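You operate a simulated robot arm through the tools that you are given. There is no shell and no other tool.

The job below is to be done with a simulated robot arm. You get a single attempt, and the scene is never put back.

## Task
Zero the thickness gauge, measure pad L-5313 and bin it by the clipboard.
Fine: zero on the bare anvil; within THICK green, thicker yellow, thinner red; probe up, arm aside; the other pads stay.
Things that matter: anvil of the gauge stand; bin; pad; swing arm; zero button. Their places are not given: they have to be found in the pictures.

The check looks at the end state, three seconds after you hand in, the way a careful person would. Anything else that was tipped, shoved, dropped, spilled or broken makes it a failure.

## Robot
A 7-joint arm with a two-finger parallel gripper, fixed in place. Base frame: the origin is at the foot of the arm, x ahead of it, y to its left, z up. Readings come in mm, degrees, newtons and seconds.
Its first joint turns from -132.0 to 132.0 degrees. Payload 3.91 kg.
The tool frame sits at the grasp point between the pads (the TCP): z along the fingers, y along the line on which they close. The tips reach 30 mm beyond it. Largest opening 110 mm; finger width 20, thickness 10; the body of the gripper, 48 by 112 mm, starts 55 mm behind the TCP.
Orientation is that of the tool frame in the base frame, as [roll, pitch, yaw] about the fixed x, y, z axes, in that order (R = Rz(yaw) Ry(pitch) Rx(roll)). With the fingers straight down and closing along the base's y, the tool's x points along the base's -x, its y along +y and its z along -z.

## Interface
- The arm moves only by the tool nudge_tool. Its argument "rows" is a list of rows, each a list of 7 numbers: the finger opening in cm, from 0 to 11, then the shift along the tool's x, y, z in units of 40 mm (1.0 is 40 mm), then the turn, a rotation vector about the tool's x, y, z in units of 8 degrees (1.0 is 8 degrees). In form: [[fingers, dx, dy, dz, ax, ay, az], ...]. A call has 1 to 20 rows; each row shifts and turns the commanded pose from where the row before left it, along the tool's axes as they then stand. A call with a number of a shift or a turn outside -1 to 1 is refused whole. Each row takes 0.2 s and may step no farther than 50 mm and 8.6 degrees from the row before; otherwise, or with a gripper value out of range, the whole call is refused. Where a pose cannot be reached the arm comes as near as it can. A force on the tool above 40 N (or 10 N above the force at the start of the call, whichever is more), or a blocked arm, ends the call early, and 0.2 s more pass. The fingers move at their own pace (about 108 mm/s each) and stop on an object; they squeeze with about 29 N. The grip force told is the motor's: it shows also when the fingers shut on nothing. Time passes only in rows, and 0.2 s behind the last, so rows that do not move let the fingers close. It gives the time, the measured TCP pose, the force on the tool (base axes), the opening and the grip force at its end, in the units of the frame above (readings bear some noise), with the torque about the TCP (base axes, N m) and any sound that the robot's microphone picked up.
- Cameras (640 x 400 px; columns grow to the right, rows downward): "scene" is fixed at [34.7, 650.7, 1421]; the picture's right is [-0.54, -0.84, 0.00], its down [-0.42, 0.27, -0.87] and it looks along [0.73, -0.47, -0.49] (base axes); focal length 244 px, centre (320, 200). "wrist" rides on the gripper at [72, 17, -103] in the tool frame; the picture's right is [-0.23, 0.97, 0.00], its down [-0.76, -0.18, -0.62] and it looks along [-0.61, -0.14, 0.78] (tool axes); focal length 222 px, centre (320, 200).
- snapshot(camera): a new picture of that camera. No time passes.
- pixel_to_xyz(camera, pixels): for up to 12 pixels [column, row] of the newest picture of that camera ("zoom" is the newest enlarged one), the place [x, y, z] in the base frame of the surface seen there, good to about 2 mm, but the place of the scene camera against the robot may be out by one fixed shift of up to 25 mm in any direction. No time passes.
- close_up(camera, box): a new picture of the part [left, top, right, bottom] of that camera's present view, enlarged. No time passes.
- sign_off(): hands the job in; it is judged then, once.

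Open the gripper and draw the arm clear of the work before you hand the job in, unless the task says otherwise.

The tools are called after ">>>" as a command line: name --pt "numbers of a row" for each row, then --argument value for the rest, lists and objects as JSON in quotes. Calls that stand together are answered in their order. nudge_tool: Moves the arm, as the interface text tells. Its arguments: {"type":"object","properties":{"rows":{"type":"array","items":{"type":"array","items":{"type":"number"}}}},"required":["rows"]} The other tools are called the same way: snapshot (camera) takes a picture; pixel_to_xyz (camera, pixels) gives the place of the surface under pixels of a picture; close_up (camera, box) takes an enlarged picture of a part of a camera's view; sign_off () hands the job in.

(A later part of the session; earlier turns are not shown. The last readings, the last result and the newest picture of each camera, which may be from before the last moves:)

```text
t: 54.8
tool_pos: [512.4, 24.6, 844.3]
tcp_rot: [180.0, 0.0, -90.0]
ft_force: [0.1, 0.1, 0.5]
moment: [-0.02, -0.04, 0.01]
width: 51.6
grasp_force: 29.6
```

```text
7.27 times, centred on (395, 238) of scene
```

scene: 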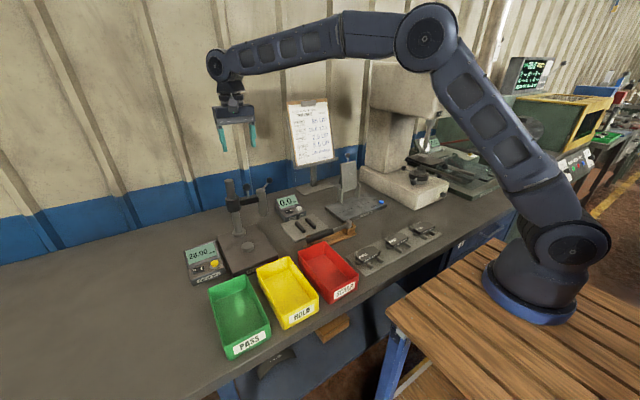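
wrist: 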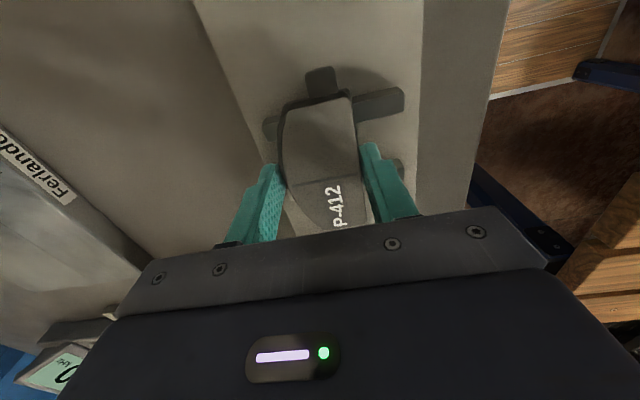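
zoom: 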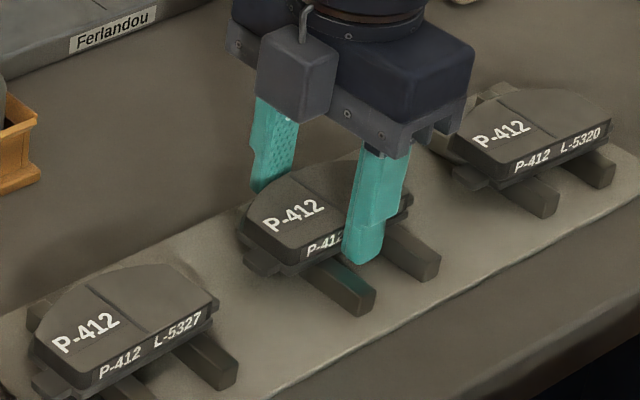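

Grip at 51.6 mm and 29.6 N with tips below the plate. I lift straight up 80 mm in steps and check the hold.

>>> nudge_tool --pt "3 0 0 -0.25 0 0 0" --pt "3 0 0 -0.5 0 0 0" --pt "3 0 0 -0.6 0 0 0" --pt "3 0 0 -0.65 0 0 0" --pt "3 0 0 0 0 0 0"

>>> snapshot --camera "wrist"

>>> close_up --camera "scene" --box '[340, 170, 450, 280]'

```text
t: 56.0
tool_pos: [511.7, 25.0, 924.2]
tcp_rot: [-179.9, 0.0, -90.0]
ft_force: [-0.1, 0.6, -3.0]
moment: [-0.01, -0.03, -0.03]
width: 51.7
grasp_force: 28.6
```

```text
taken
```

wrist: 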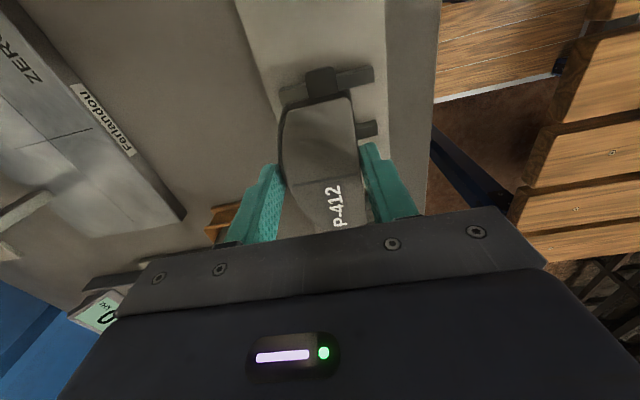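

```text
3.64 times, centred on (395, 225) of scene
```

zoom: 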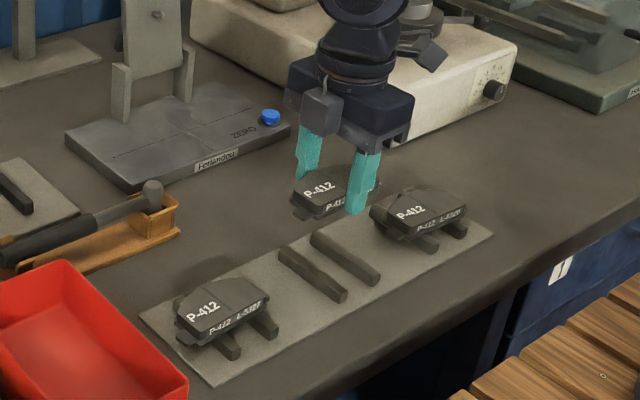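

The pad is held level (about 3 N of weight) and the other pads are untouched. I read where the pad's slot and edges lie relative to the tool.

>>> close_up --camera "wrist" --box '[260, 60, 400, 240]'

>>> pixel_to_xyz --camera "wrist" --pixels '[[318, 105], [318, 150], [318, 180], [340, 175], [300, 183], [335, 220], [320, 80], [290, 130], [345, 110]]'

```text
2.22 times, centred on (330, 150) of wrist
```

zoom: 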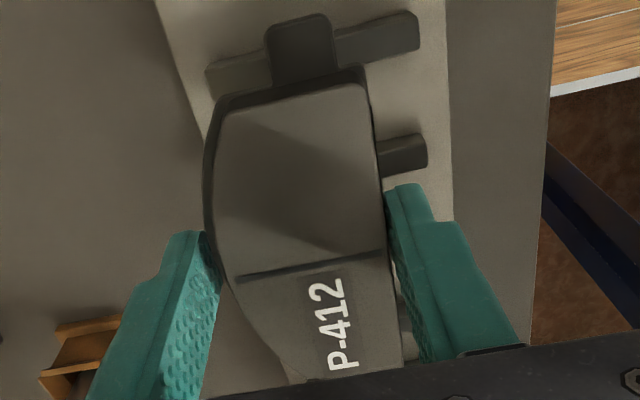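

```text
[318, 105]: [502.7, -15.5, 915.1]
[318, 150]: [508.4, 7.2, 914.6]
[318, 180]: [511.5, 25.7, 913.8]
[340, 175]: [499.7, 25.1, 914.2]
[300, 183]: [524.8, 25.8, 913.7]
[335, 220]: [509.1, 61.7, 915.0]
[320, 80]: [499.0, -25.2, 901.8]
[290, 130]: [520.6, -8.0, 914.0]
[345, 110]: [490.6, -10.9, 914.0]
```

The slot lies at the TCP, pad top ~10 mm and bottom ~27 mm below the TCP. I raise to z≈1084 and turn the pad by 90° (yaw 180).

>>> nudge_tool --pt "3 0 0 -0.8 0 0 0" --pt "3 0 0 -0.8 0 0 0" --pt "3 0 0 -0.8 0 0 0" --pt "3 0 0 -0.8 0 0 0" --pt "3 0 0 -0.8 0 0 0" --pt "3 0 0 0 0 0 0.9375" --pt "3 0 0 0 0 0 0.9375" --pt "3 0 0 0 0 0 0.9375" --pt "3 0 0 0 0 0 0.9375" --pt "3 0 0 0 0 0 0.9375" --pt "3 0 0 0 0 0 0.9375" --pt "3 0 0 0 0 0 0.9375" --pt "3 0 0 0 0 0 0.9375" --pt "3 0 0 0 0 0 0.9375" --pt "3 0 0 0 0 0 0.9375" --pt "3 0 0 0 0 0 0.9375" --pt "3 0 0 0 0 0 0.9375" --pt "3 0 0 0 0 0 0"

>>> snapshot --camera "wrist"

```text
t: 59.8
tool_pos: [511.4, 23.9, 1083.0]
tcp_rot: [-179.9, 0.0, 180.0]
ft_force: [-0.3, -0.2, -2.8]
moment: [-0.05, 0.0, 0.02]
width: 51.6
grasp_force: 28.7
```

```text
taken
```

wrist: 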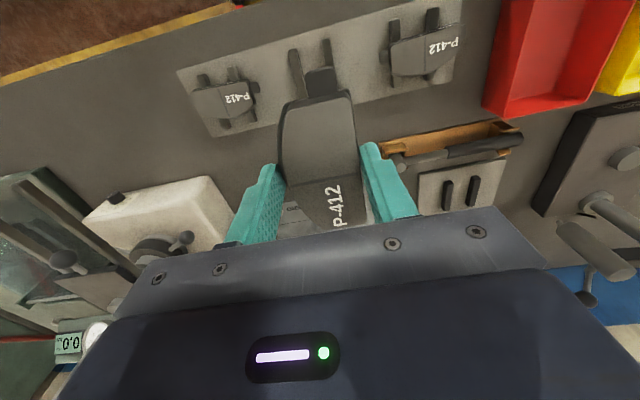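

The pad is firmly held. I translate towards the gauge at z≈1083, ending over the anvil with the pad's slot offset about 10 mm towards the robot (x≈724.5, y≈508).

>>> nudge_tool --pt "3 -0.41 0.931 0 0 0 0" --pt "3 -0.41 0.931 0 0 0 0" --pt "3 -0.41 0.931 0 0 0 0" --pt "3 -0.41 0.931 0 0 0 0" --pt "3 -0.41 0.931 0 0 0 0" --pt "3 -0.41 0.931 0 0 0 0" --pt "3 -0.41 0.931 0 0 0 0" --pt "3 -0.41 0.931 0 0 0 0" --pt "3 -0.41 0.931 0 0 0 0" --pt "3 -0.41 0.931 0 0 0 0" --pt "3 -0.41 0.931 0 0 0 0" --pt "3 -0.41 0.931 0 0 0 0" --pt "3 -0.41 0.931 0 0 0 0" --pt "3 0 0 0 0 0 0"

>>> snapshot --camera "wrist"

>>> snapshot --camera "scene"

```text
t: 62.8
tool_pos: [725.0, 507.9, 1083.6]
tcp_rot: [-180.0, 0.0, -180.0]
ft_force: [-1.2, -0.4, -2.0]
moment: [-0.04, -0.01, -0.01]
width: 51.5
grasp_force: 29.3
```

```text
taken
```

wrist: 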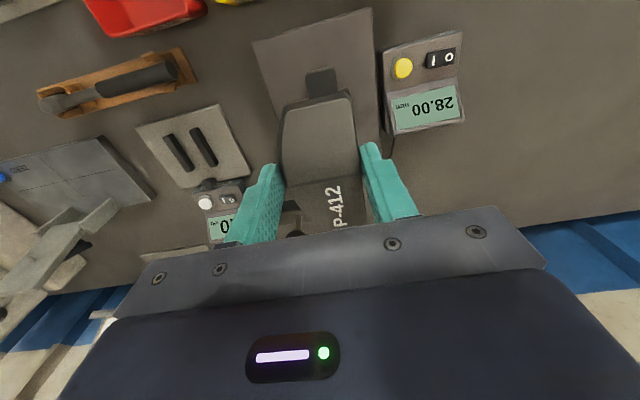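

```text
taken
```

scene: 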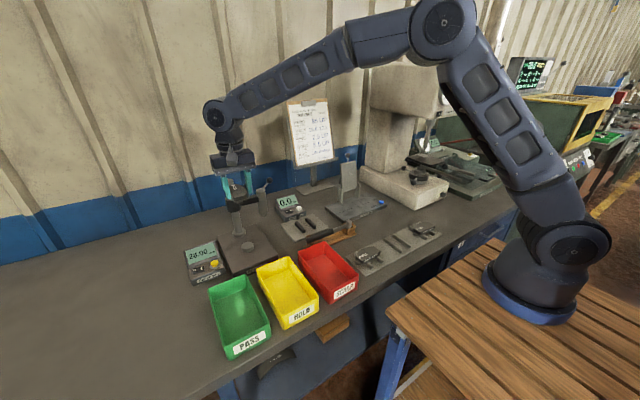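

Tool at (725,507.9,1083.6), display 28.00, gauge arm aside. I descend to TCP z≈893 and check the pad height above the anvil in the scene view.

>>> nudge_tool --pt "3 0 0 0.8 0 0 0" --pt "3 0 0 0.8 0 0 0" --pt "3 0 0 0.8 0 0 0" --pt "3 0 0 0.8 0 0 0" --pt "3 0 0 0.8 0 0 0" --pt "3 0 0 0.75 0 0 0" --pt "3 0 0 0 0 0 0"

>>> snapshot --camera "wrist"

>>> close_up --camera "scene" --box '[190, 190, 290, 270]'

```text
t: 64.4
tool_pos: [725.0, 508.9, 893.3]
tcp_rot: [-180.0, 0.1, -179.9]
ft_force: [-0.7, 0.0, -2.2]
moment: [-0.01, -0.02, -0.04]
width: 51.5
grasp_force: 29.1
```

```text
taken
```

wrist: 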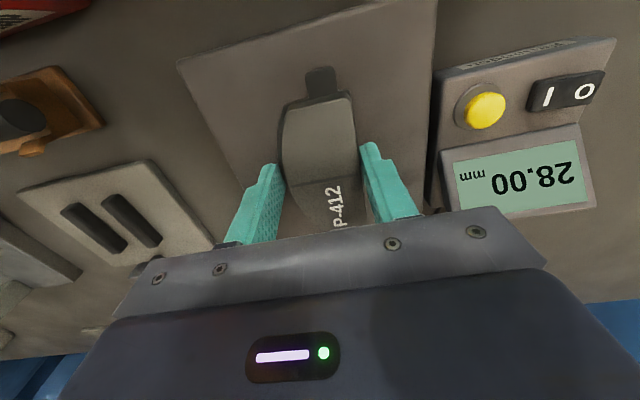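

```text
5.00 times, centred on (240, 230) of scene
```

zoom: 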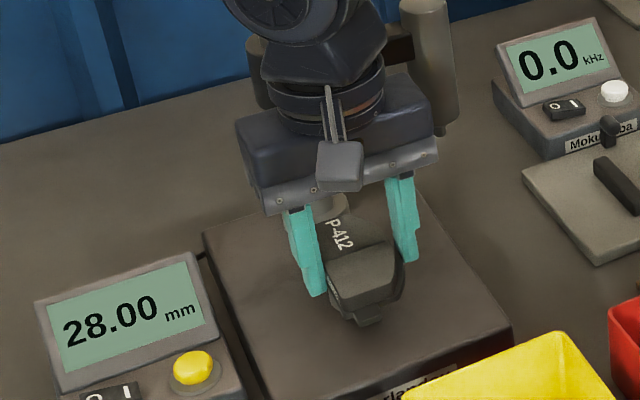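

Pad hangs just over the anvil at TCP z 893. I lower about 8 mm, then check force for contact.

>>> nudge_tool --pt "3 0 0 0.12 0 0 0" --pt "3 0 0 0.04 0 0 0" --pt "3 0 0 0.03 0 0 0" --pt "3 0 0 0 0 0 0"

>>> close_up --camera "scene" --box '[215, 215, 275, 260]'

```text
t: 65.4
tool_pos: [725.0, 507.8, 886.7]
tcp_rot: [179.9, 0.0, 179.9]
ft_force: [0.7, 0.2, -2.6]
moment: [-0.01, -0.01, -0.01]
width: 51.3
grasp_force: 29.5
```

```text
8.89 times, centred on (245, 238) of scene
```

zoom: 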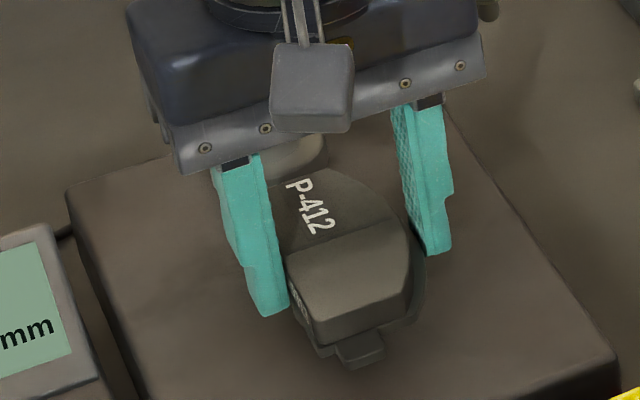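

Still the free weight only (-2.6 N). I continue down in 1 mm steps until it lands on the anvil.

>>> nudge_tool --pt "3 0 0 0.03 0 0 0" --pt "3 0 0 0.03 0 0 0" --pt "3 0 0 0 0 0 0"

```text
t: 66.2
tool_pos: [725.2, 508.0, 885.1]
tcp_rot: [-180.0, 0.0, -179.9]
ft_force: [0.6, 0.1, -2.9]
moment: [-0.04, 0.01, 0.0]
width: 51.8
grasp_force: 28.7
```

Not yet in contact at 885.1 (-2.9 N). I go down a little more.

>>> nudge_tool --pt "3 0 0 0.03 0 0 0" --pt "3 0 0 0.03 0 0 0" --pt "3 0 0 0 0 0 0"

```text
t: 67.0
tool_pos: [725.9, 508.1, 883.3]
tcp_rot: [-180.0, 0.1, -179.9]
ft_force: [-1.4, -2.3, 5.5]
moment: [-0.08, -0.07, -0.02]
width: 51.6
grasp_force: 29.2
```

Contact: force went to +5.5 N at TCP z 883.3, so the pad rests on the anvil. I open the fingers, rise, and look.

>>> nudge_tool --pt "5.6 0 0 0 0 0 0" --pt "7.5 0 0 0 0 0 0" --pt "7.5 0 0 0 0 0 0" --pt "7.5 0 0 -0.4 0 0 0" --pt "7.5 0 0 -0.8 0 0 0" --pt "7.5 0 0 -0.9 0 0 0" --pt "7.5 0 0 -0.9 0 0 0" --pt "7.5 0 0 -0.9 0 0 0" --pt "7.5 0 0 -0.9 0 0 0" --pt "7.5 0 0 -0.9 0 0 0" --pt "7.5 0 0 0 0 0 0"

>>> snapshot --camera "wrist"

>>> close_up --camera "scene" --box '[190, 170, 290, 270]'

```text
t: 69.4
tool_pos: [726.4, 508.7, 1109.9]
tcp_rot: [180.0, 0.0, -179.9]
ft_force: [-0.3, -0.3, 0.3]
moment: [-0.01, -0.05, 0.0]
width: 75.2
grasp_force: 0.1
```

```text
taken
```

wrist: 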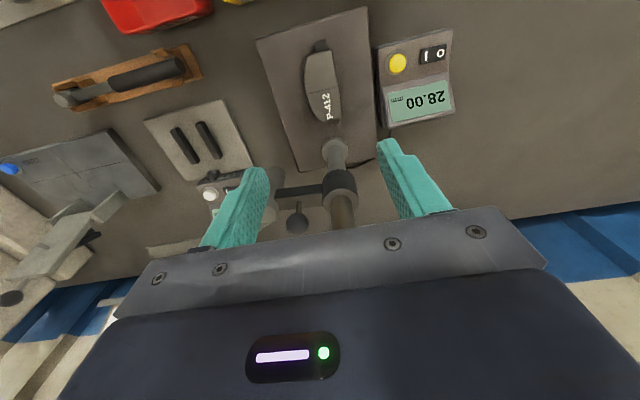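

```text
4.00 times, centred on (240, 220) of scene
```

zoom: 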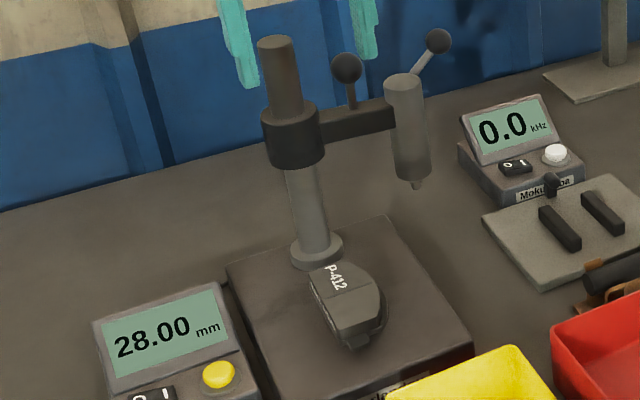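

The pad sits on the anvil. I check that it lies level and where its slot is, with points on its top.

>>> close_up --camera "wrist" --box '[270, 20, 390, 150]'

>>> pixel_to_xyz --camera "wrist" --pixels '[[320, 60], [320, 80], [312, 80], [330, 80], [325, 95], [328, 112], [318, 45], [335, 92], [312, 95]]'

```text
3.08 times, centred on (330, 85) of wrist
```

zoom: 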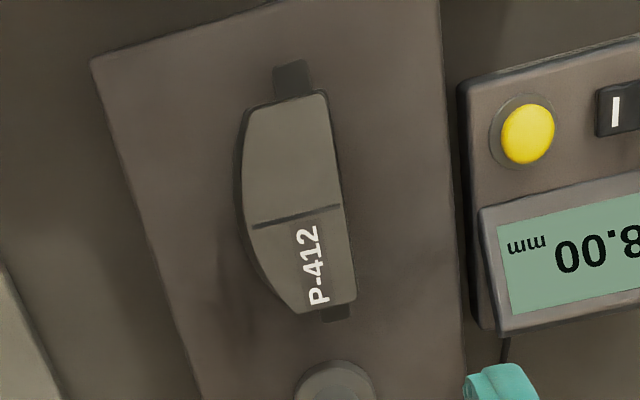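

```text
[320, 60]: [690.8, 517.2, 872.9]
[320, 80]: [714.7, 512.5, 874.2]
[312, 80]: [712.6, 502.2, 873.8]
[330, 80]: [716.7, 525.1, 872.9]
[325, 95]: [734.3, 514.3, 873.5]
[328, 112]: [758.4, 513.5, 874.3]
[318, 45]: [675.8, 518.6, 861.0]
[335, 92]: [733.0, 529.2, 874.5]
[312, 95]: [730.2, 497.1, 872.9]
```

The pad is level (872.9-874.5 all over) with its slot at x≈726, about 9 mm from where the probe lands. I turn the tool to yaw -90 and move above the swing knob at (830,456.5).

>>> nudge_tool --pt "8 0 0 -0.3 0 0 -0.9375" --pt "8 0 0 0 0 0 -0.9375" --pt "8 0 0 0 0 0 -0.9375" --pt "8 0 0 0 0 0 -0.9375" --pt "8 0 0 0 0 0 -0.9375" --pt "8 0 0 0 0 0 -0.9375" --pt "8 0 0 0 0 0 -0.9375" --pt "8 0 0 0 0 0 -0.9375" --pt "8 0 0 0 0 0 -0.9375" --pt "8 0 0 0 0 0 -0.9375" --pt "8 0 0 0 0 0 -0.9375" --pt "8 0 0 0 0 0 -0.9375" --pt "8 0.435 -0.8675 0 0 0 0" --pt "8 0.435 -0.8675 0 0 0 0" --pt "8 0.435 -0.8675 0 0 0 0" --pt "8 0 0 0 0 0 0"

>>> snapshot --camera "wrist"

>>> pixel_to_xyz --camera "wrist" --pixels '[[322, 131], [330, 208], [316, 70], [322, 120]]'

```text
t: 72.8
tool_pos: [829.6, 454.2, 1119.9]
tcp_rot: [180.0, 0.0, -90.0]
ft_force: [-0.5, -0.5, -0.3]
moment: [0.01, 0.01, 0.02]
width: 80.0
grasp_force: 0.0
```

```text
taken
```

wrist: 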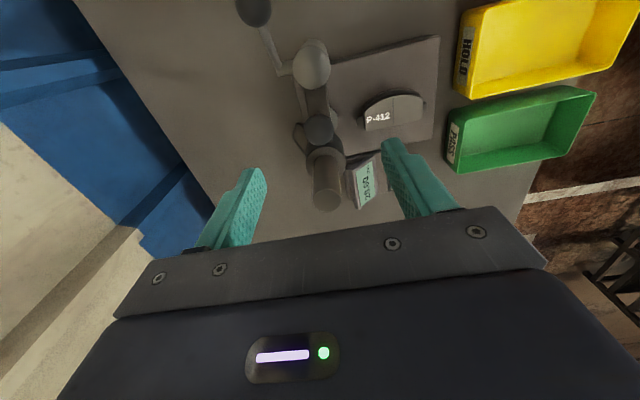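

```text
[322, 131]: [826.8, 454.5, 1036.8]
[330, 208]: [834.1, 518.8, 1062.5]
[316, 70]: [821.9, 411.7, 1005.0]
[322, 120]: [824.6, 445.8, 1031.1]
```

The knob is at (320,130) as expected. I descend around it to TCP z≈1029.

>>> nudge_tool --pt "8 -0.05 0 0.758 0 0 0" --pt "8 0 0 0.758 0 0 0" --pt "8 0 0 0.758 0 0 0" --pt "8 0 0 0 0 0 0"

>>> snapshot --camera "wrist"

```text
t: 73.8
tool_pos: [829.6, 459.0, 1028.5]
tcp_rot: [180.0, -0.1, -90.0]
ft_force: [-0.3, -0.2, -0.4]
moment: [0.0, 0.01, 0.03]
width: 79.9
grasp_force: 0.0
```

```text
taken
```

wrist: 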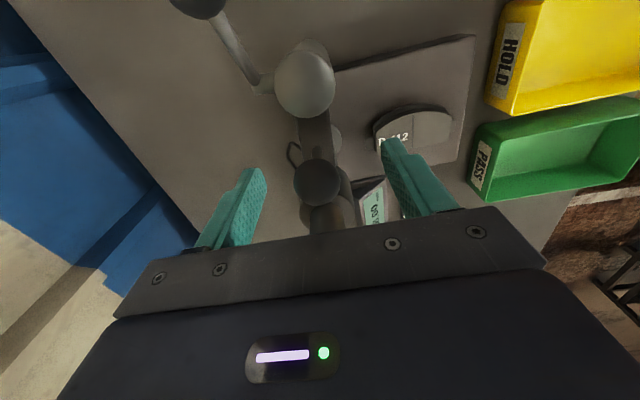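

The knob is caged at (318,182). I close loosely and swing the first 45°.

>>> nudge_tool --pt "3.1 0 0 0 0 0 0" --pt "3.1 0 0 0 0 0 0" --pt "3.1 -0.0113 0.1729 0 0 0 0.9375" --pt "3.1 -0.0113 0.1729 0 0 0 0.9375" --pt "3.1 -0.0113 0.1729 0 0 0 0.9375" --pt "3.1 -0.0113 0.1729 0 0 0 0.9375" --pt "3.1 -0.0113 0.1729 0 0 0 0.9375" --pt "3.1 -0.0113 0.1729 0 0 0 0.9375" --pt "3.1 0 0 0 0 0 0"

>>> snapshot --camera "wrist"

>>> close_up --camera "scene" --box '[190, 170, 290, 270]'

```text
t: 75.8
tool_pos: [793.1, 474.5, 1032.1]
tcp_rot: [-179.9, 0.1, -135.0]
ft_force: [0.0, 0.0, -0.4]
moment: [0.03, -0.02, -0.02]
width: 31.2
grasp_force: 0.0
```

```text
taken
```

wrist: 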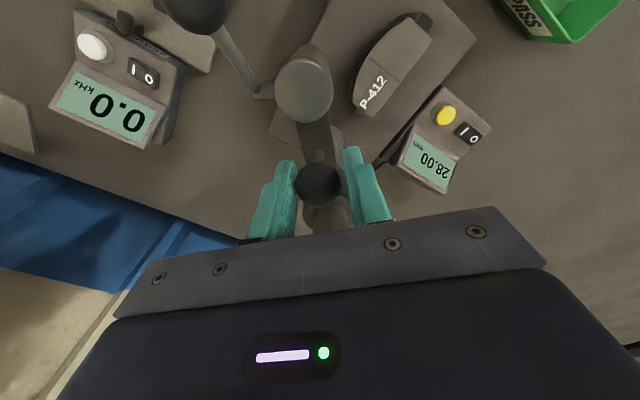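

```text
4.00 times, centred on (240, 220) of scene
```

zoom: 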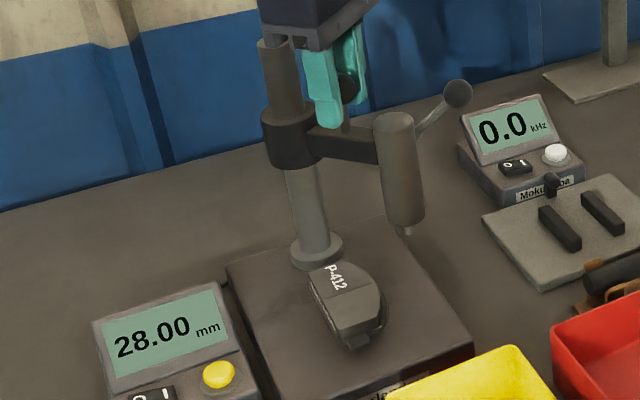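

The arm is at 45°, probe tip about 10 mm higher than the pad top. I swing the remaining 45°.

>>> nudge_tool --pt "3.1 -0.0113 0.1729 0 0 0 0.9375" --pt "3.1 -0.0113 0.1729 0 0 0 0.9375" --pt "3.1 -0.0113 0.1729 0 0 0 0.9375" --pt "3.1 -0.0113 0.1729 0 0 0 0.9375" --pt "3.1 -0.0113 0.1729 0 0 0 0.9375" --pt "3.1 -0.0113 0.1729 0 0 0 0.9375" --pt "3.1 0 0 0 0 0 0"

>>> snapshot --camera "wrist"

>>> close_up --camera "scene" --box '[190, 170, 290, 270]'

>>> pixel_to_xyz --camera "wrist" --pixels '[[306, 95], [320, 187], [300, 95], [312, 95]]'

```text
t: 77.4
tool_pos: [777.3, 512.0, 1030.9]
tcp_rot: [180.0, 0.0, 180.0]
ft_force: [-0.3, 0.0, 0.0]
moment: [0.0, 0.0, -0.01]
width: 30.8
grasp_force: 0.1
```

```text
taken
```

wrist: 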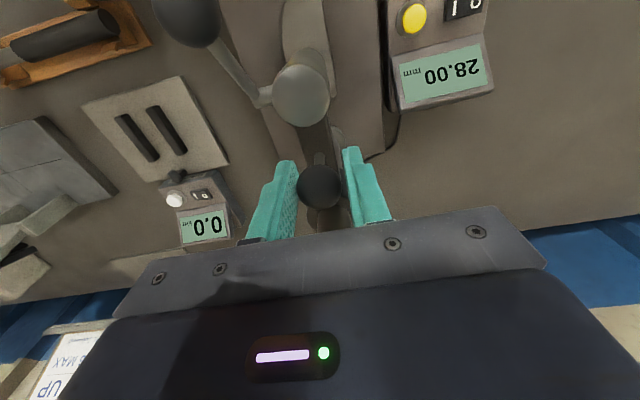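

```text
4.00 times, centred on (240, 220) of scene
```

zoom: 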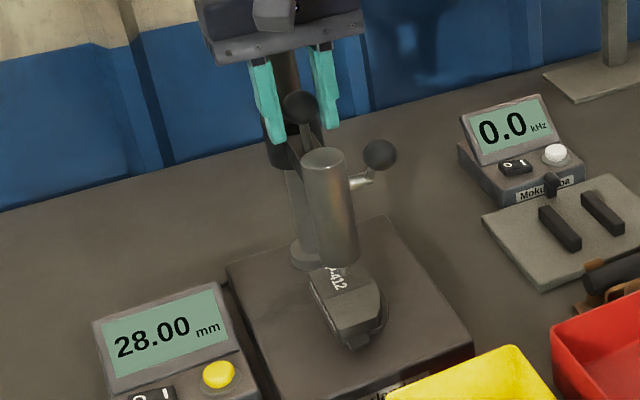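

```text
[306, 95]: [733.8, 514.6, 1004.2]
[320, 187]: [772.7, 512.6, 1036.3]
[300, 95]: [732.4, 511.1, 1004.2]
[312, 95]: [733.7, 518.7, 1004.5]
```

The probe is over the pad at about (732.5,511). I open, rise, and move above the lever ball at (688,477).

>>> nudge_tool --pt "7 0 0 0 0 0 0" --pt "7 0 0 0 0 0 0" --pt "7 0 0 -0.7 0 0 0" --pt "7 0 0 -0.7 0 0 0" --pt "7 0 0 -0.7 0 0 0" --pt "6 0.744 -0.279 0 0 0 0" --pt "6 0.744 -0.279 0 0 0 0" --pt "6 0.744 -0.279 0 0 0 0" --pt "5 0 0 0.5 0 0 0" --pt "5 0 0 0 0 0 0"

>>> snapshot --camera "wrist"

>>> pixel_to_xyz --camera "wrist" --pixels '[[320, 135], [325, 135], [315, 135], [320, 128], [320, 142], [350, 170]]'

```text
t: 79.6
tool_pos: [686.1, 479.9, 1096.1]
tcp_rot: [-179.9, -0.1, -180.0]
ft_force: [-0.1, 0.3, 0.5]
moment: [0.0, 0.01, -0.01]
width: 50.1
grasp_force: 0.1
```

```text
taken
```

wrist: 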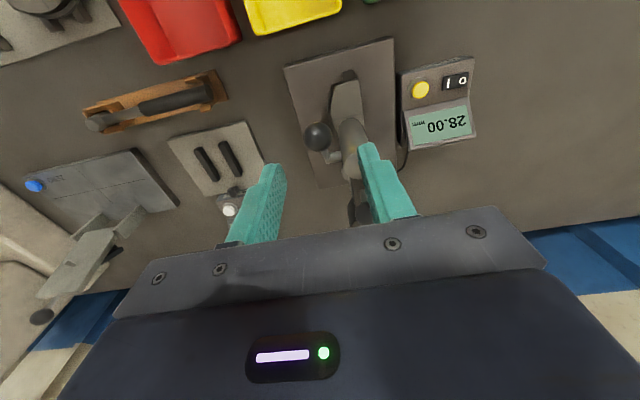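

```text
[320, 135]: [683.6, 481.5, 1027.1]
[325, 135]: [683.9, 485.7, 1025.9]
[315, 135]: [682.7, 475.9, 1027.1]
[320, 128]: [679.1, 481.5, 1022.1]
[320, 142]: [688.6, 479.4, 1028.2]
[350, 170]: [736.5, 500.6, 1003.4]
```

Ball centre is at about (687.5,477.5,1016). I descend with the ball slightly below the TCP, grip, and pull the lever along the arc for 24°.

>>> nudge_tool --pt "5 -0.035 -0.06 0.9 0 0 0" --pt "5 0 0 0.9 0 0 0" --pt "1.5 0 0 0 0 0 0" --pt "1.5 0 0 0 0 0 0" --pt "1.5 0 0 0 0 0 0" --pt "1.5 0.1125 0 0.13 0 0 0" --pt "1.5 0.1 0 0.14 0 0 0" --pt "1.5 0.0825 0 0.1525 0 0 0" --pt "1.5 0.0675 0 0.1575 0 0 0" --pt "1.5 0 0 0 0 0 0"

>>> snapshot --camera "wrist"

>>> close_up --camera "scene" --box '[190, 170, 290, 270]'

```text
t: 81.8
tool_pos: [672.9, 475.9, 1000.7]
tcp_rot: [179.9, 0.0, -179.9]
ft_force: [-5.3, 0.6, 21.2]
moment: [0.01, -1.05, 0.05]
width: 24.1
grasp_force: 45.6
```

```text
taken
```

wrist: 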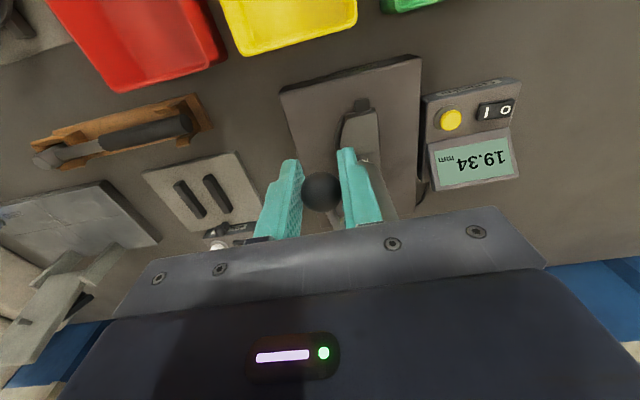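

```text
4.00 times, centred on (240, 220) of scene
```

zoom: 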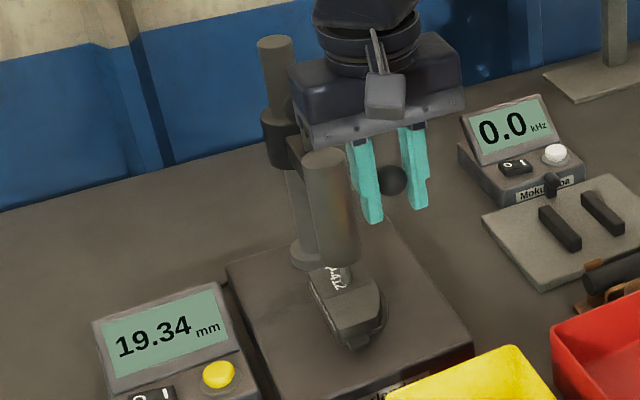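

Display 19.34 mm. I continue pulling the lever down; the probe should meet the pad soon.

>>> nudge_tool --pt "1.5 0.06 0 0.165 0 0 0" --pt "1.5 0.045 0 0.17 0 0 0" --pt "1.5 0.02 0 0.1725 0 0 0" --pt "1.5 0 0 0 0 0 0"

>>> snapshot --camera "wrist"

>>> close_up --camera "scene" --box '[190, 170, 290, 270]'

```text
t: 82.8
tool_pos: [667.8, 475.1, 979.0]
tcp_rot: [-180.0, -0.1, -180.0]
ft_force: [-2.5, -1.8, -2.8]
moment: [0.0, 0.24, -0.19]
width: 24.0
grasp_force: 44.8
```

```text
taken
```

wrist: 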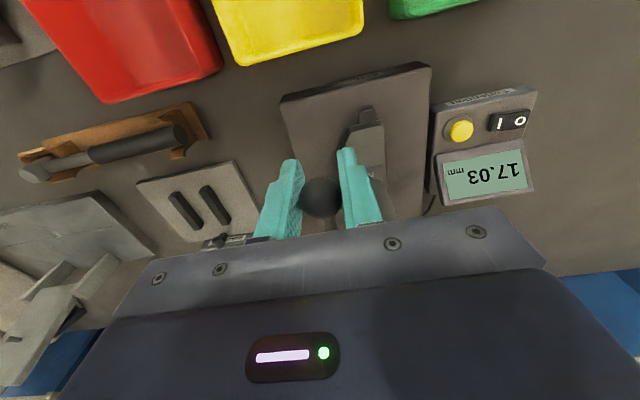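

```text
4.00 times, centred on (240, 220) of scene
```

zoom: 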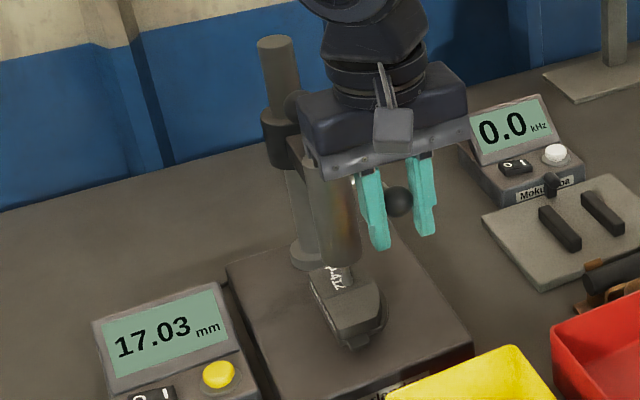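

Display 17.03 mm and the lever no longer resists. I release the ball and rise a bit so the gauge can settle, then read it.

>>> nudge_tool --pt "5 0 0 0 0 0 0" --pt "5 0 0 0 0 0 0" --pt "5 0 0 -0.5 0 0 0" --pt "5 0 0 -0.6 0 0 0" --pt "5 0 0 -0.6 0 0 0" --pt "5 0 0 0 0 0 0" --pt "5 0 0 0 0 0 0" --pt "5 0 0 0 0 0 0"

>>> snapshot --camera "wrist"

>>> close_up --camera "scene" --box '[190, 170, 290, 270]'

>>> close_up --camera "wrist" --box '[270, 80, 400, 220]'

```text
t: 84.6
tool_pos: [668.3, 476.1, 1047.2]
tcp_rot: [180.0, 0.1, -179.9]
ft_force: [0.6, 0.3, -0.4]
moment: [0.01, 0.01, 0.0]
width: 50.4
grasp_force: 0.0
```

```text
taken
```

wrist: 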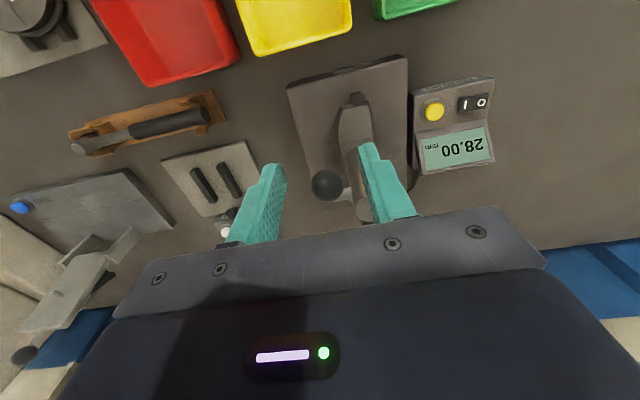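

```text
4.00 times, centred on (240, 220) of scene
```

zoom: 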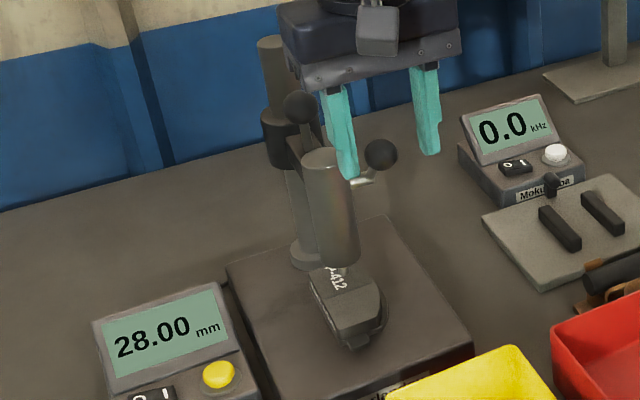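

```text
2.86 times, centred on (335, 150) of wrist
```

zoom: 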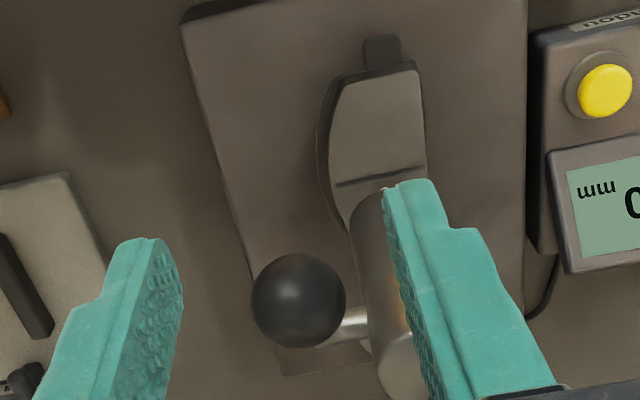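

After release the lever sprang back up (28.00), since the pad holds the probe above the toggle point; 17.03 was read while held. To be sure that was true contact, I repeat it: re-grip the ball and pull down in stages, reading at each.

>>> nudge_tool --pt "5 -0.48 0.035 0 0 0 0" --pt "5 0 0 0.58 0 0 0" --pt "5 0 0 0 0 0 0" --pt "1.5 0 0 0 0 0 0" --pt "1.5 0 0 0 0 0 0" --pt "1.5 0 0 0 0 0 0" --pt "1.5 0.1125 0 0.13 0 0 0" --pt "1.5 0.1 0 0.14 0 0 0" --pt "1.5 0.0825 0 0.1525 0 0 0" --pt "1.5 0.0675 0 0.1575 0 0 0" --pt "1.5 0.06 0 0.165 0 0 0" --pt "1.5 0 0 0 0 0 0"

>>> snapshot --camera "wrist"

```text
t: 87.2
tool_pos: [670.7, 476.2, 994.1]
tcp_rot: [179.9, 0.1, -180.0]
ft_force: [-2.4, -0.6, 18.0]
moment: [0.01, -1.09, -0.06]
width: 24.1
grasp_force: 45.1
```

```text
taken
```

wrist: 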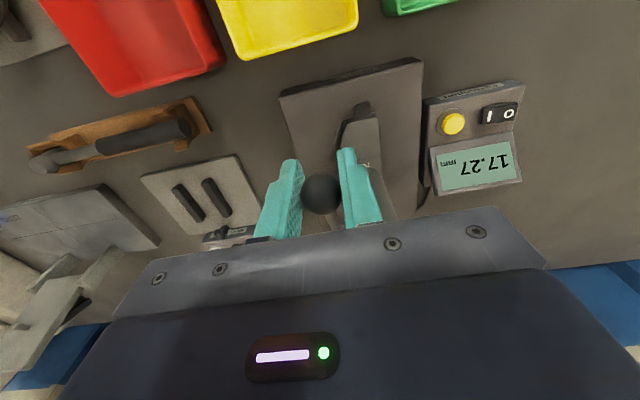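

Display 17.27 mm with the lever still resisting at 18 N. I pull a small step more and read.

>>> nudge_tool --pt "1.5 0.045 0 0.17 0 0 0" --pt "1.5 0 0 0 0 0 0"

>>> snapshot --camera "wrist"

```text
t: 87.8
tool_pos: [670.0, 476.7, 987.0]
tcp_rot: [-180.0, 0.0, -179.8]
ft_force: [-3.8, 0.7, 16.9]
moment: [0.0, -1.03, 0.08]
width: 24.2
grasp_force: 44.9
```

```text
taken
```

wrist: 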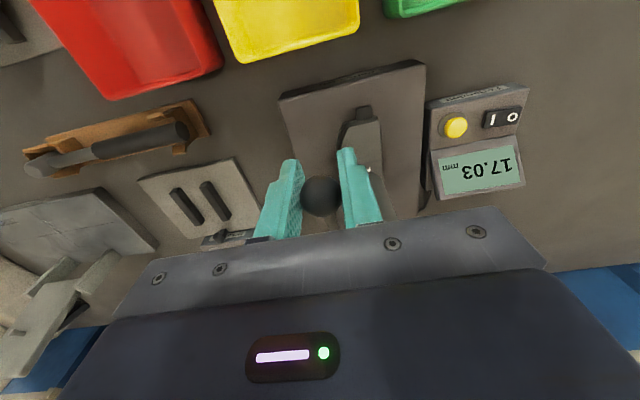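

17.03 mm again, the same as before. I continue the lever past its toggle point so the gauge rests on the pad by itself for a settled reading.

>>> nudge_tool --pt "1.5 0.02 0 0.1725 0 0 0" --pt "1.5 0 0 0.1725 0 0 0" --pt "1.5 0 0 0 0 0 0"

>>> snapshot --camera "wrist"

>>> pixel_to_xyz --camera "wrist" --pixels '[[320, 200], [320, 192], [320, 208]]'

```text
t: 88.6
tool_pos: [667.5, 476.3, 974.8]
tcp_rot: [180.0, 0.0, -179.9]
ft_force: [-12.3, -3.4, 18.8]
moment: [-0.01, -1.07, 0.02]
width: 24.0
grasp_force: 45.1
```

```text
taken
```

wrist: 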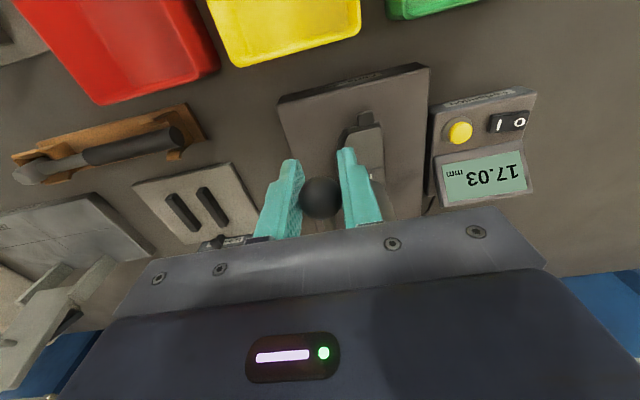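

```text
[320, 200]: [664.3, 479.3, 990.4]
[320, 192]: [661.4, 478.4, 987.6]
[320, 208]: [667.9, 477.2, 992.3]
```

The lever ball is at about z=980 (near mid-travel) while the display holds 17.03, so the probe rests on the pad and the lever has free play. I pull a little farther and then release.

>>> nudge_tool --pt "1.5 0 0 0.1725 0 0 0" --pt "1.5 -0.01 0 0.1725 0 0 0" --pt "1.5 -0.02 0 0.1725 0 0 0" --pt "1.5 0 0 0 0 0 0" --pt "5 0 0 0 0 0 0" --pt "5 0 0 0 0 0 0" --pt "5 0 0 -0.7 0 0 0" --pt "5 0 0 -0.9 0 0 0" --pt "5 0 0 -0.9 0 0 0" --pt "5 0 0 0 0 0 0" --pt "5 0 0 0 0 0 0"

>>> snapshot --camera "wrist"

>>> close_up --camera "scene" --box '[190, 170, 290, 270]'

```text
t: 91.0
tool_pos: [670.9, 478.1, 1052.5]
tcp_rot: [-180.0, 0.0, -179.8]
ft_force: [0.1, 0.8, 0.8]
moment: [0.03, 0.0, 0.0]
width: 49.9
grasp_force: 0.1
```

```text
taken
```

wrist: 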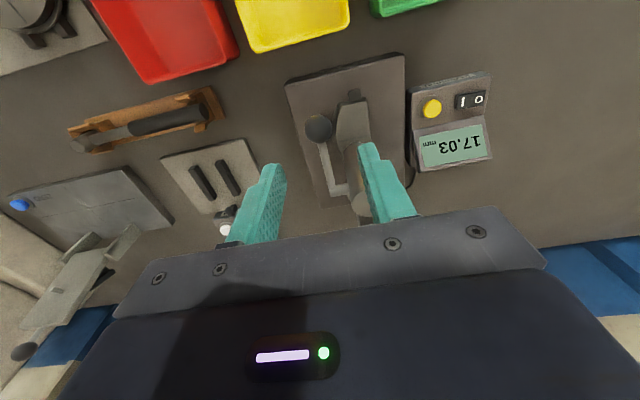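

```text
4.00 times, centred on (240, 220) of scene
```

zoom: 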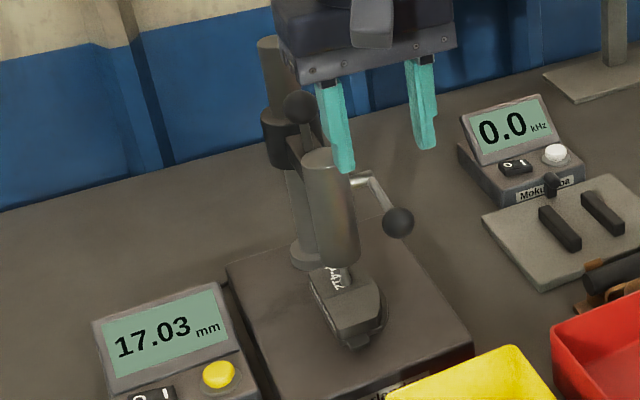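

Settled reading 17.03 mm on the pad: within 16.8-17.2, so it belongs in the green (PASS) bin. Now I lift the probe again: descend to the ball at (675.4,477,943), grip and lift the first part of the arc.

>>> nudge_tool --pt "5 -0.1125 -0.025 0.78 0 0 0" --pt "5 0 0 0.78 0 0 0" --pt "5 0 0 0.78 0 0 0" --pt "5 0 0 0.77 0 0 0" --pt "5 0 0 0 0 0 0" --pt "1.5 0 0 0 0 0 0" --pt "1.5 0 0 0 0 0 0" --pt "1.5 0 0 0 0 0 0" --pt "1.5 0.065 0 -0.1625 0 0 0" --pt "1.5 0.045 0 -0.165 0 0 0" --pt "1.5 0.0275 0 -0.1725 0 0 0" --pt "1.5 0.01 0 -0.1725 0 0 0" --pt "1.5 0 0 0 0 0 0"

>>> snapshot --camera "wrist"

>>> pixel_to_xyz --camera "wrist" --pixels '[[320, 200], [320, 192], [320, 208]]'

```text
t: 93.8
tool_pos: [669.6, 476.4, 953.6]
tcp_rot: [-180.0, 0.0, -179.8]
ft_force: [7.2, 2.0, -19.8]
moment: [-0.08, 1.39, -0.01]
width: 24.1
grasp_force: 45.0
```

```text
taken
```

wrist: 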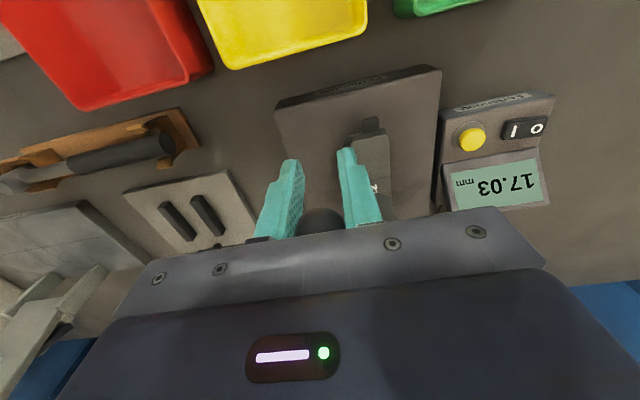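

```text
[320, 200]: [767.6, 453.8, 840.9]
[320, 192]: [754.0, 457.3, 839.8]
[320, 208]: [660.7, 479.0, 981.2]
```

The ball now sits about 20 mm above the TCP with the lever near mid-travel. I continue upward along the arc.

>>> nudge_tool --pt "1.5 -0.0 0 -0.1725 0 0 0" --pt "1.5 -0.01 0 -0.17 0 0 0" --pt "1.5 -0.025 0 -0.165 0 0 0" --pt "1.5 -0.04 0 -0.16 0 0 0" --pt "1.5 0 0 0 0 0 0"

>>> snapshot --camera "wrist"

>>> pixel_to_xyz --camera "wrist" --pixels '[[320, 200], [320, 192], [320, 208]]'

```text
t: 95.0
tool_pos: [671.1, 476.0, 980.1]
tcp_rot: [-179.9, -0.1, -180.0]
ft_force: [5.2, 1.4, -23.1]
moment: [-0.03, 1.37, -0.02]
width: 24.0
grasp_force: 45.2
```

```text
taken
```

wrist: 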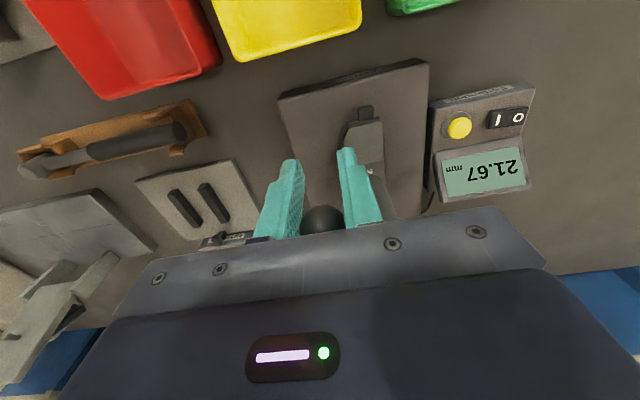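

```text
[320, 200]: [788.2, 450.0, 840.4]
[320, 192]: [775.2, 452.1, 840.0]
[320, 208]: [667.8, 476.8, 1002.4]
```

Display 21.67 mm: the probe has left the pad. Two more steps, then I release and rise.

>>> nudge_tool --pt "1.5 -0.055 0 -0.155 0 0 0" --pt "1.5 -0.075 0 -0.15 0 0 0" --pt "1.5 0 0 0 0 0 0" --pt "5 0 0 0 0 0 0" --pt "5 0 0 0 0 0 0" --pt "5 0 0 -0.7 0 0 0" --pt "5 0 0 -0.9 0 0 0" --pt "5 0 0 -0.9 0 0 0" --pt "5 0 0 -0.7 0 0 0" --pt "5 0 0 0 0 0 0"

>>> snapshot --camera "wrist"

>>> close_up --camera "scene" --box '[190, 170, 290, 270]'

```text
t: 97.2
tool_pos: [678.3, 473.6, 1123.5]
tcp_rot: [-179.9, -0.1, -180.0]
ft_force: [-0.1, 0.3, 0.3]
moment: [0.03, 0.01, 0.02]
width: 49.8
grasp_force: 0.0
```

```text
taken
```

wrist: 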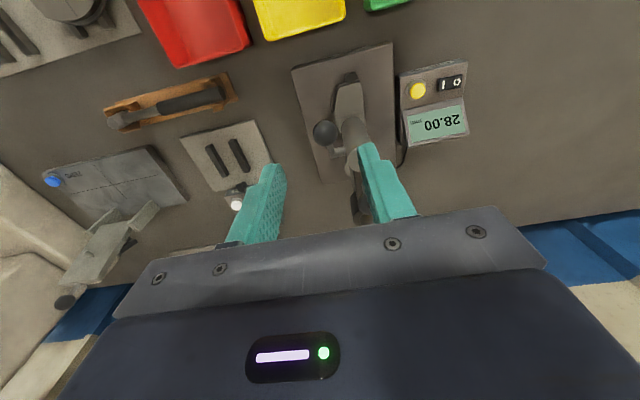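

```text
4.00 times, centred on (240, 220) of scene
```

zoom: 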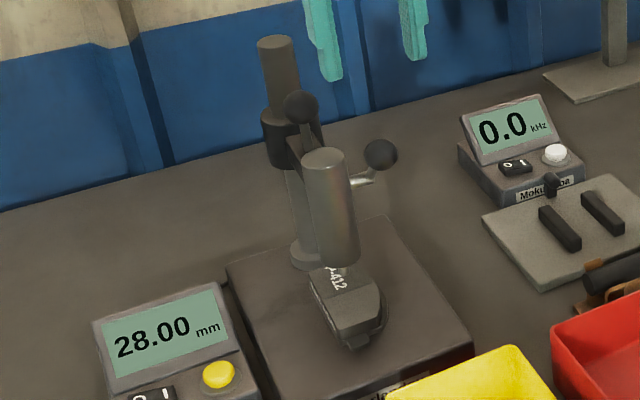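

Probe up (28.00). I move to the swing knob at (780,510) and descend around it.

>>> nudge_tool --pt "7 -0.846 0.3 0 0 0 0" --pt "7 -0.846 0.3 0 0 0 0" --pt "7 -0.846 0.3 0 0 0 0" --pt "7 0 0 0.7875 0 0 0" --pt "7 0 0 0.7875 0 0 0" --pt "7 0 0 0.7875 0 0 0" --pt "7 0 0 0 0 0 0"

>>> snapshot --camera "wrist"

```text
t: 98.8
tool_pos: [776.8, 511.1, 1026.9]
tcp_rot: [-180.0, 0.0, 179.9]
ft_force: [-0.1, -0.2, 0.1]
moment: [-0.01, -0.01, 0.01]
width: 70.0
grasp_force: 0.0
```

```text
taken
```

wrist: 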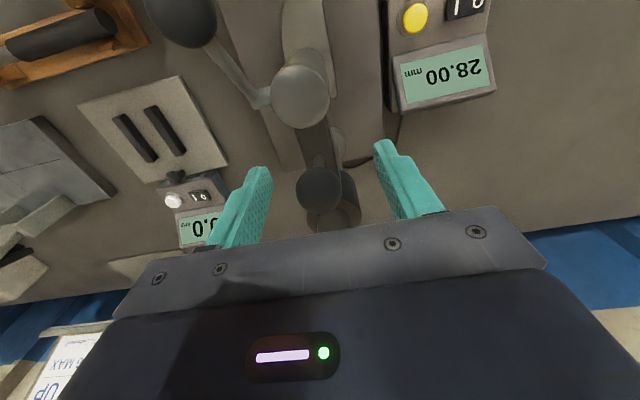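

The knob is between the fingers at (319,188). I cage it loosely and swing the arm aside, 90° back.

>>> nudge_tool --pt "3.1 0 0 0 0 0 0" --pt "3.1 0 0 0 0 0 0" --pt "3.1 -0.0113 -0.1729 0 0 0 -0.9375" --pt "3.1 -0.0113 -0.1729 0 0 0 -0.9375" --pt "3.1 -0.0113 -0.1729 0 0 0 -0.9375" --pt "3.1 -0.0113 -0.1729 0 0 0 -0.9375" --pt "3.1 -0.0113 -0.1729 0 0 0 -0.9375" --pt "3.1 -0.0113 -0.1729 0 0 0 -0.9375" --pt "3.1 -0.0113 -0.1729 0 0 0 -0.9375" --pt "3.1 -0.0113 -0.1729 0 0 0 -0.9375" --pt "3.1 -0.0113 -0.1729 0 0 0 -0.9375" --pt "3.1 -0.0113 -0.1729 0 0 0 -0.9375" --pt "3.1 -0.0113 -0.1729 0 0 0 -0.9375" --pt "3.1 -0.0113 -0.1729 0 0 0 -0.9375" --pt "3.1 0 0 0 0 0 0"

>>> snapshot --camera "wrist"

>>> close_up --camera "scene" --box '[190, 170, 290, 270]'

```text
t: 102.0
tool_pos: [831.7, 460.3, 1028.0]
tcp_rot: [-180.0, 0.0, -89.8]
ft_force: [-2.0, 0.3, -0.3]
moment: [0.02, 0.01, 0.0]
width: 31.4
grasp_force: 0.9
```

```text
taken
```

wrist: 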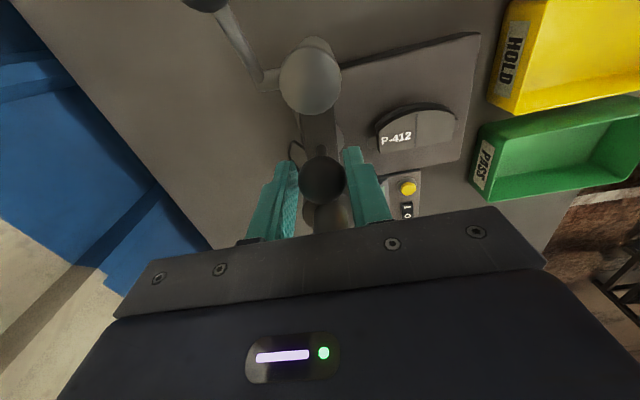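

```text
4.00 times, centred on (240, 220) of scene
```

zoom: 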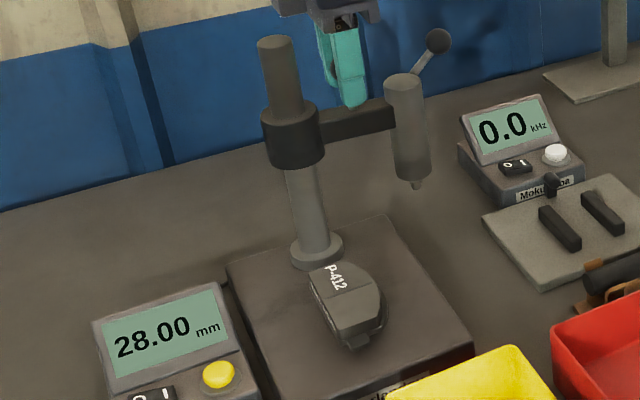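

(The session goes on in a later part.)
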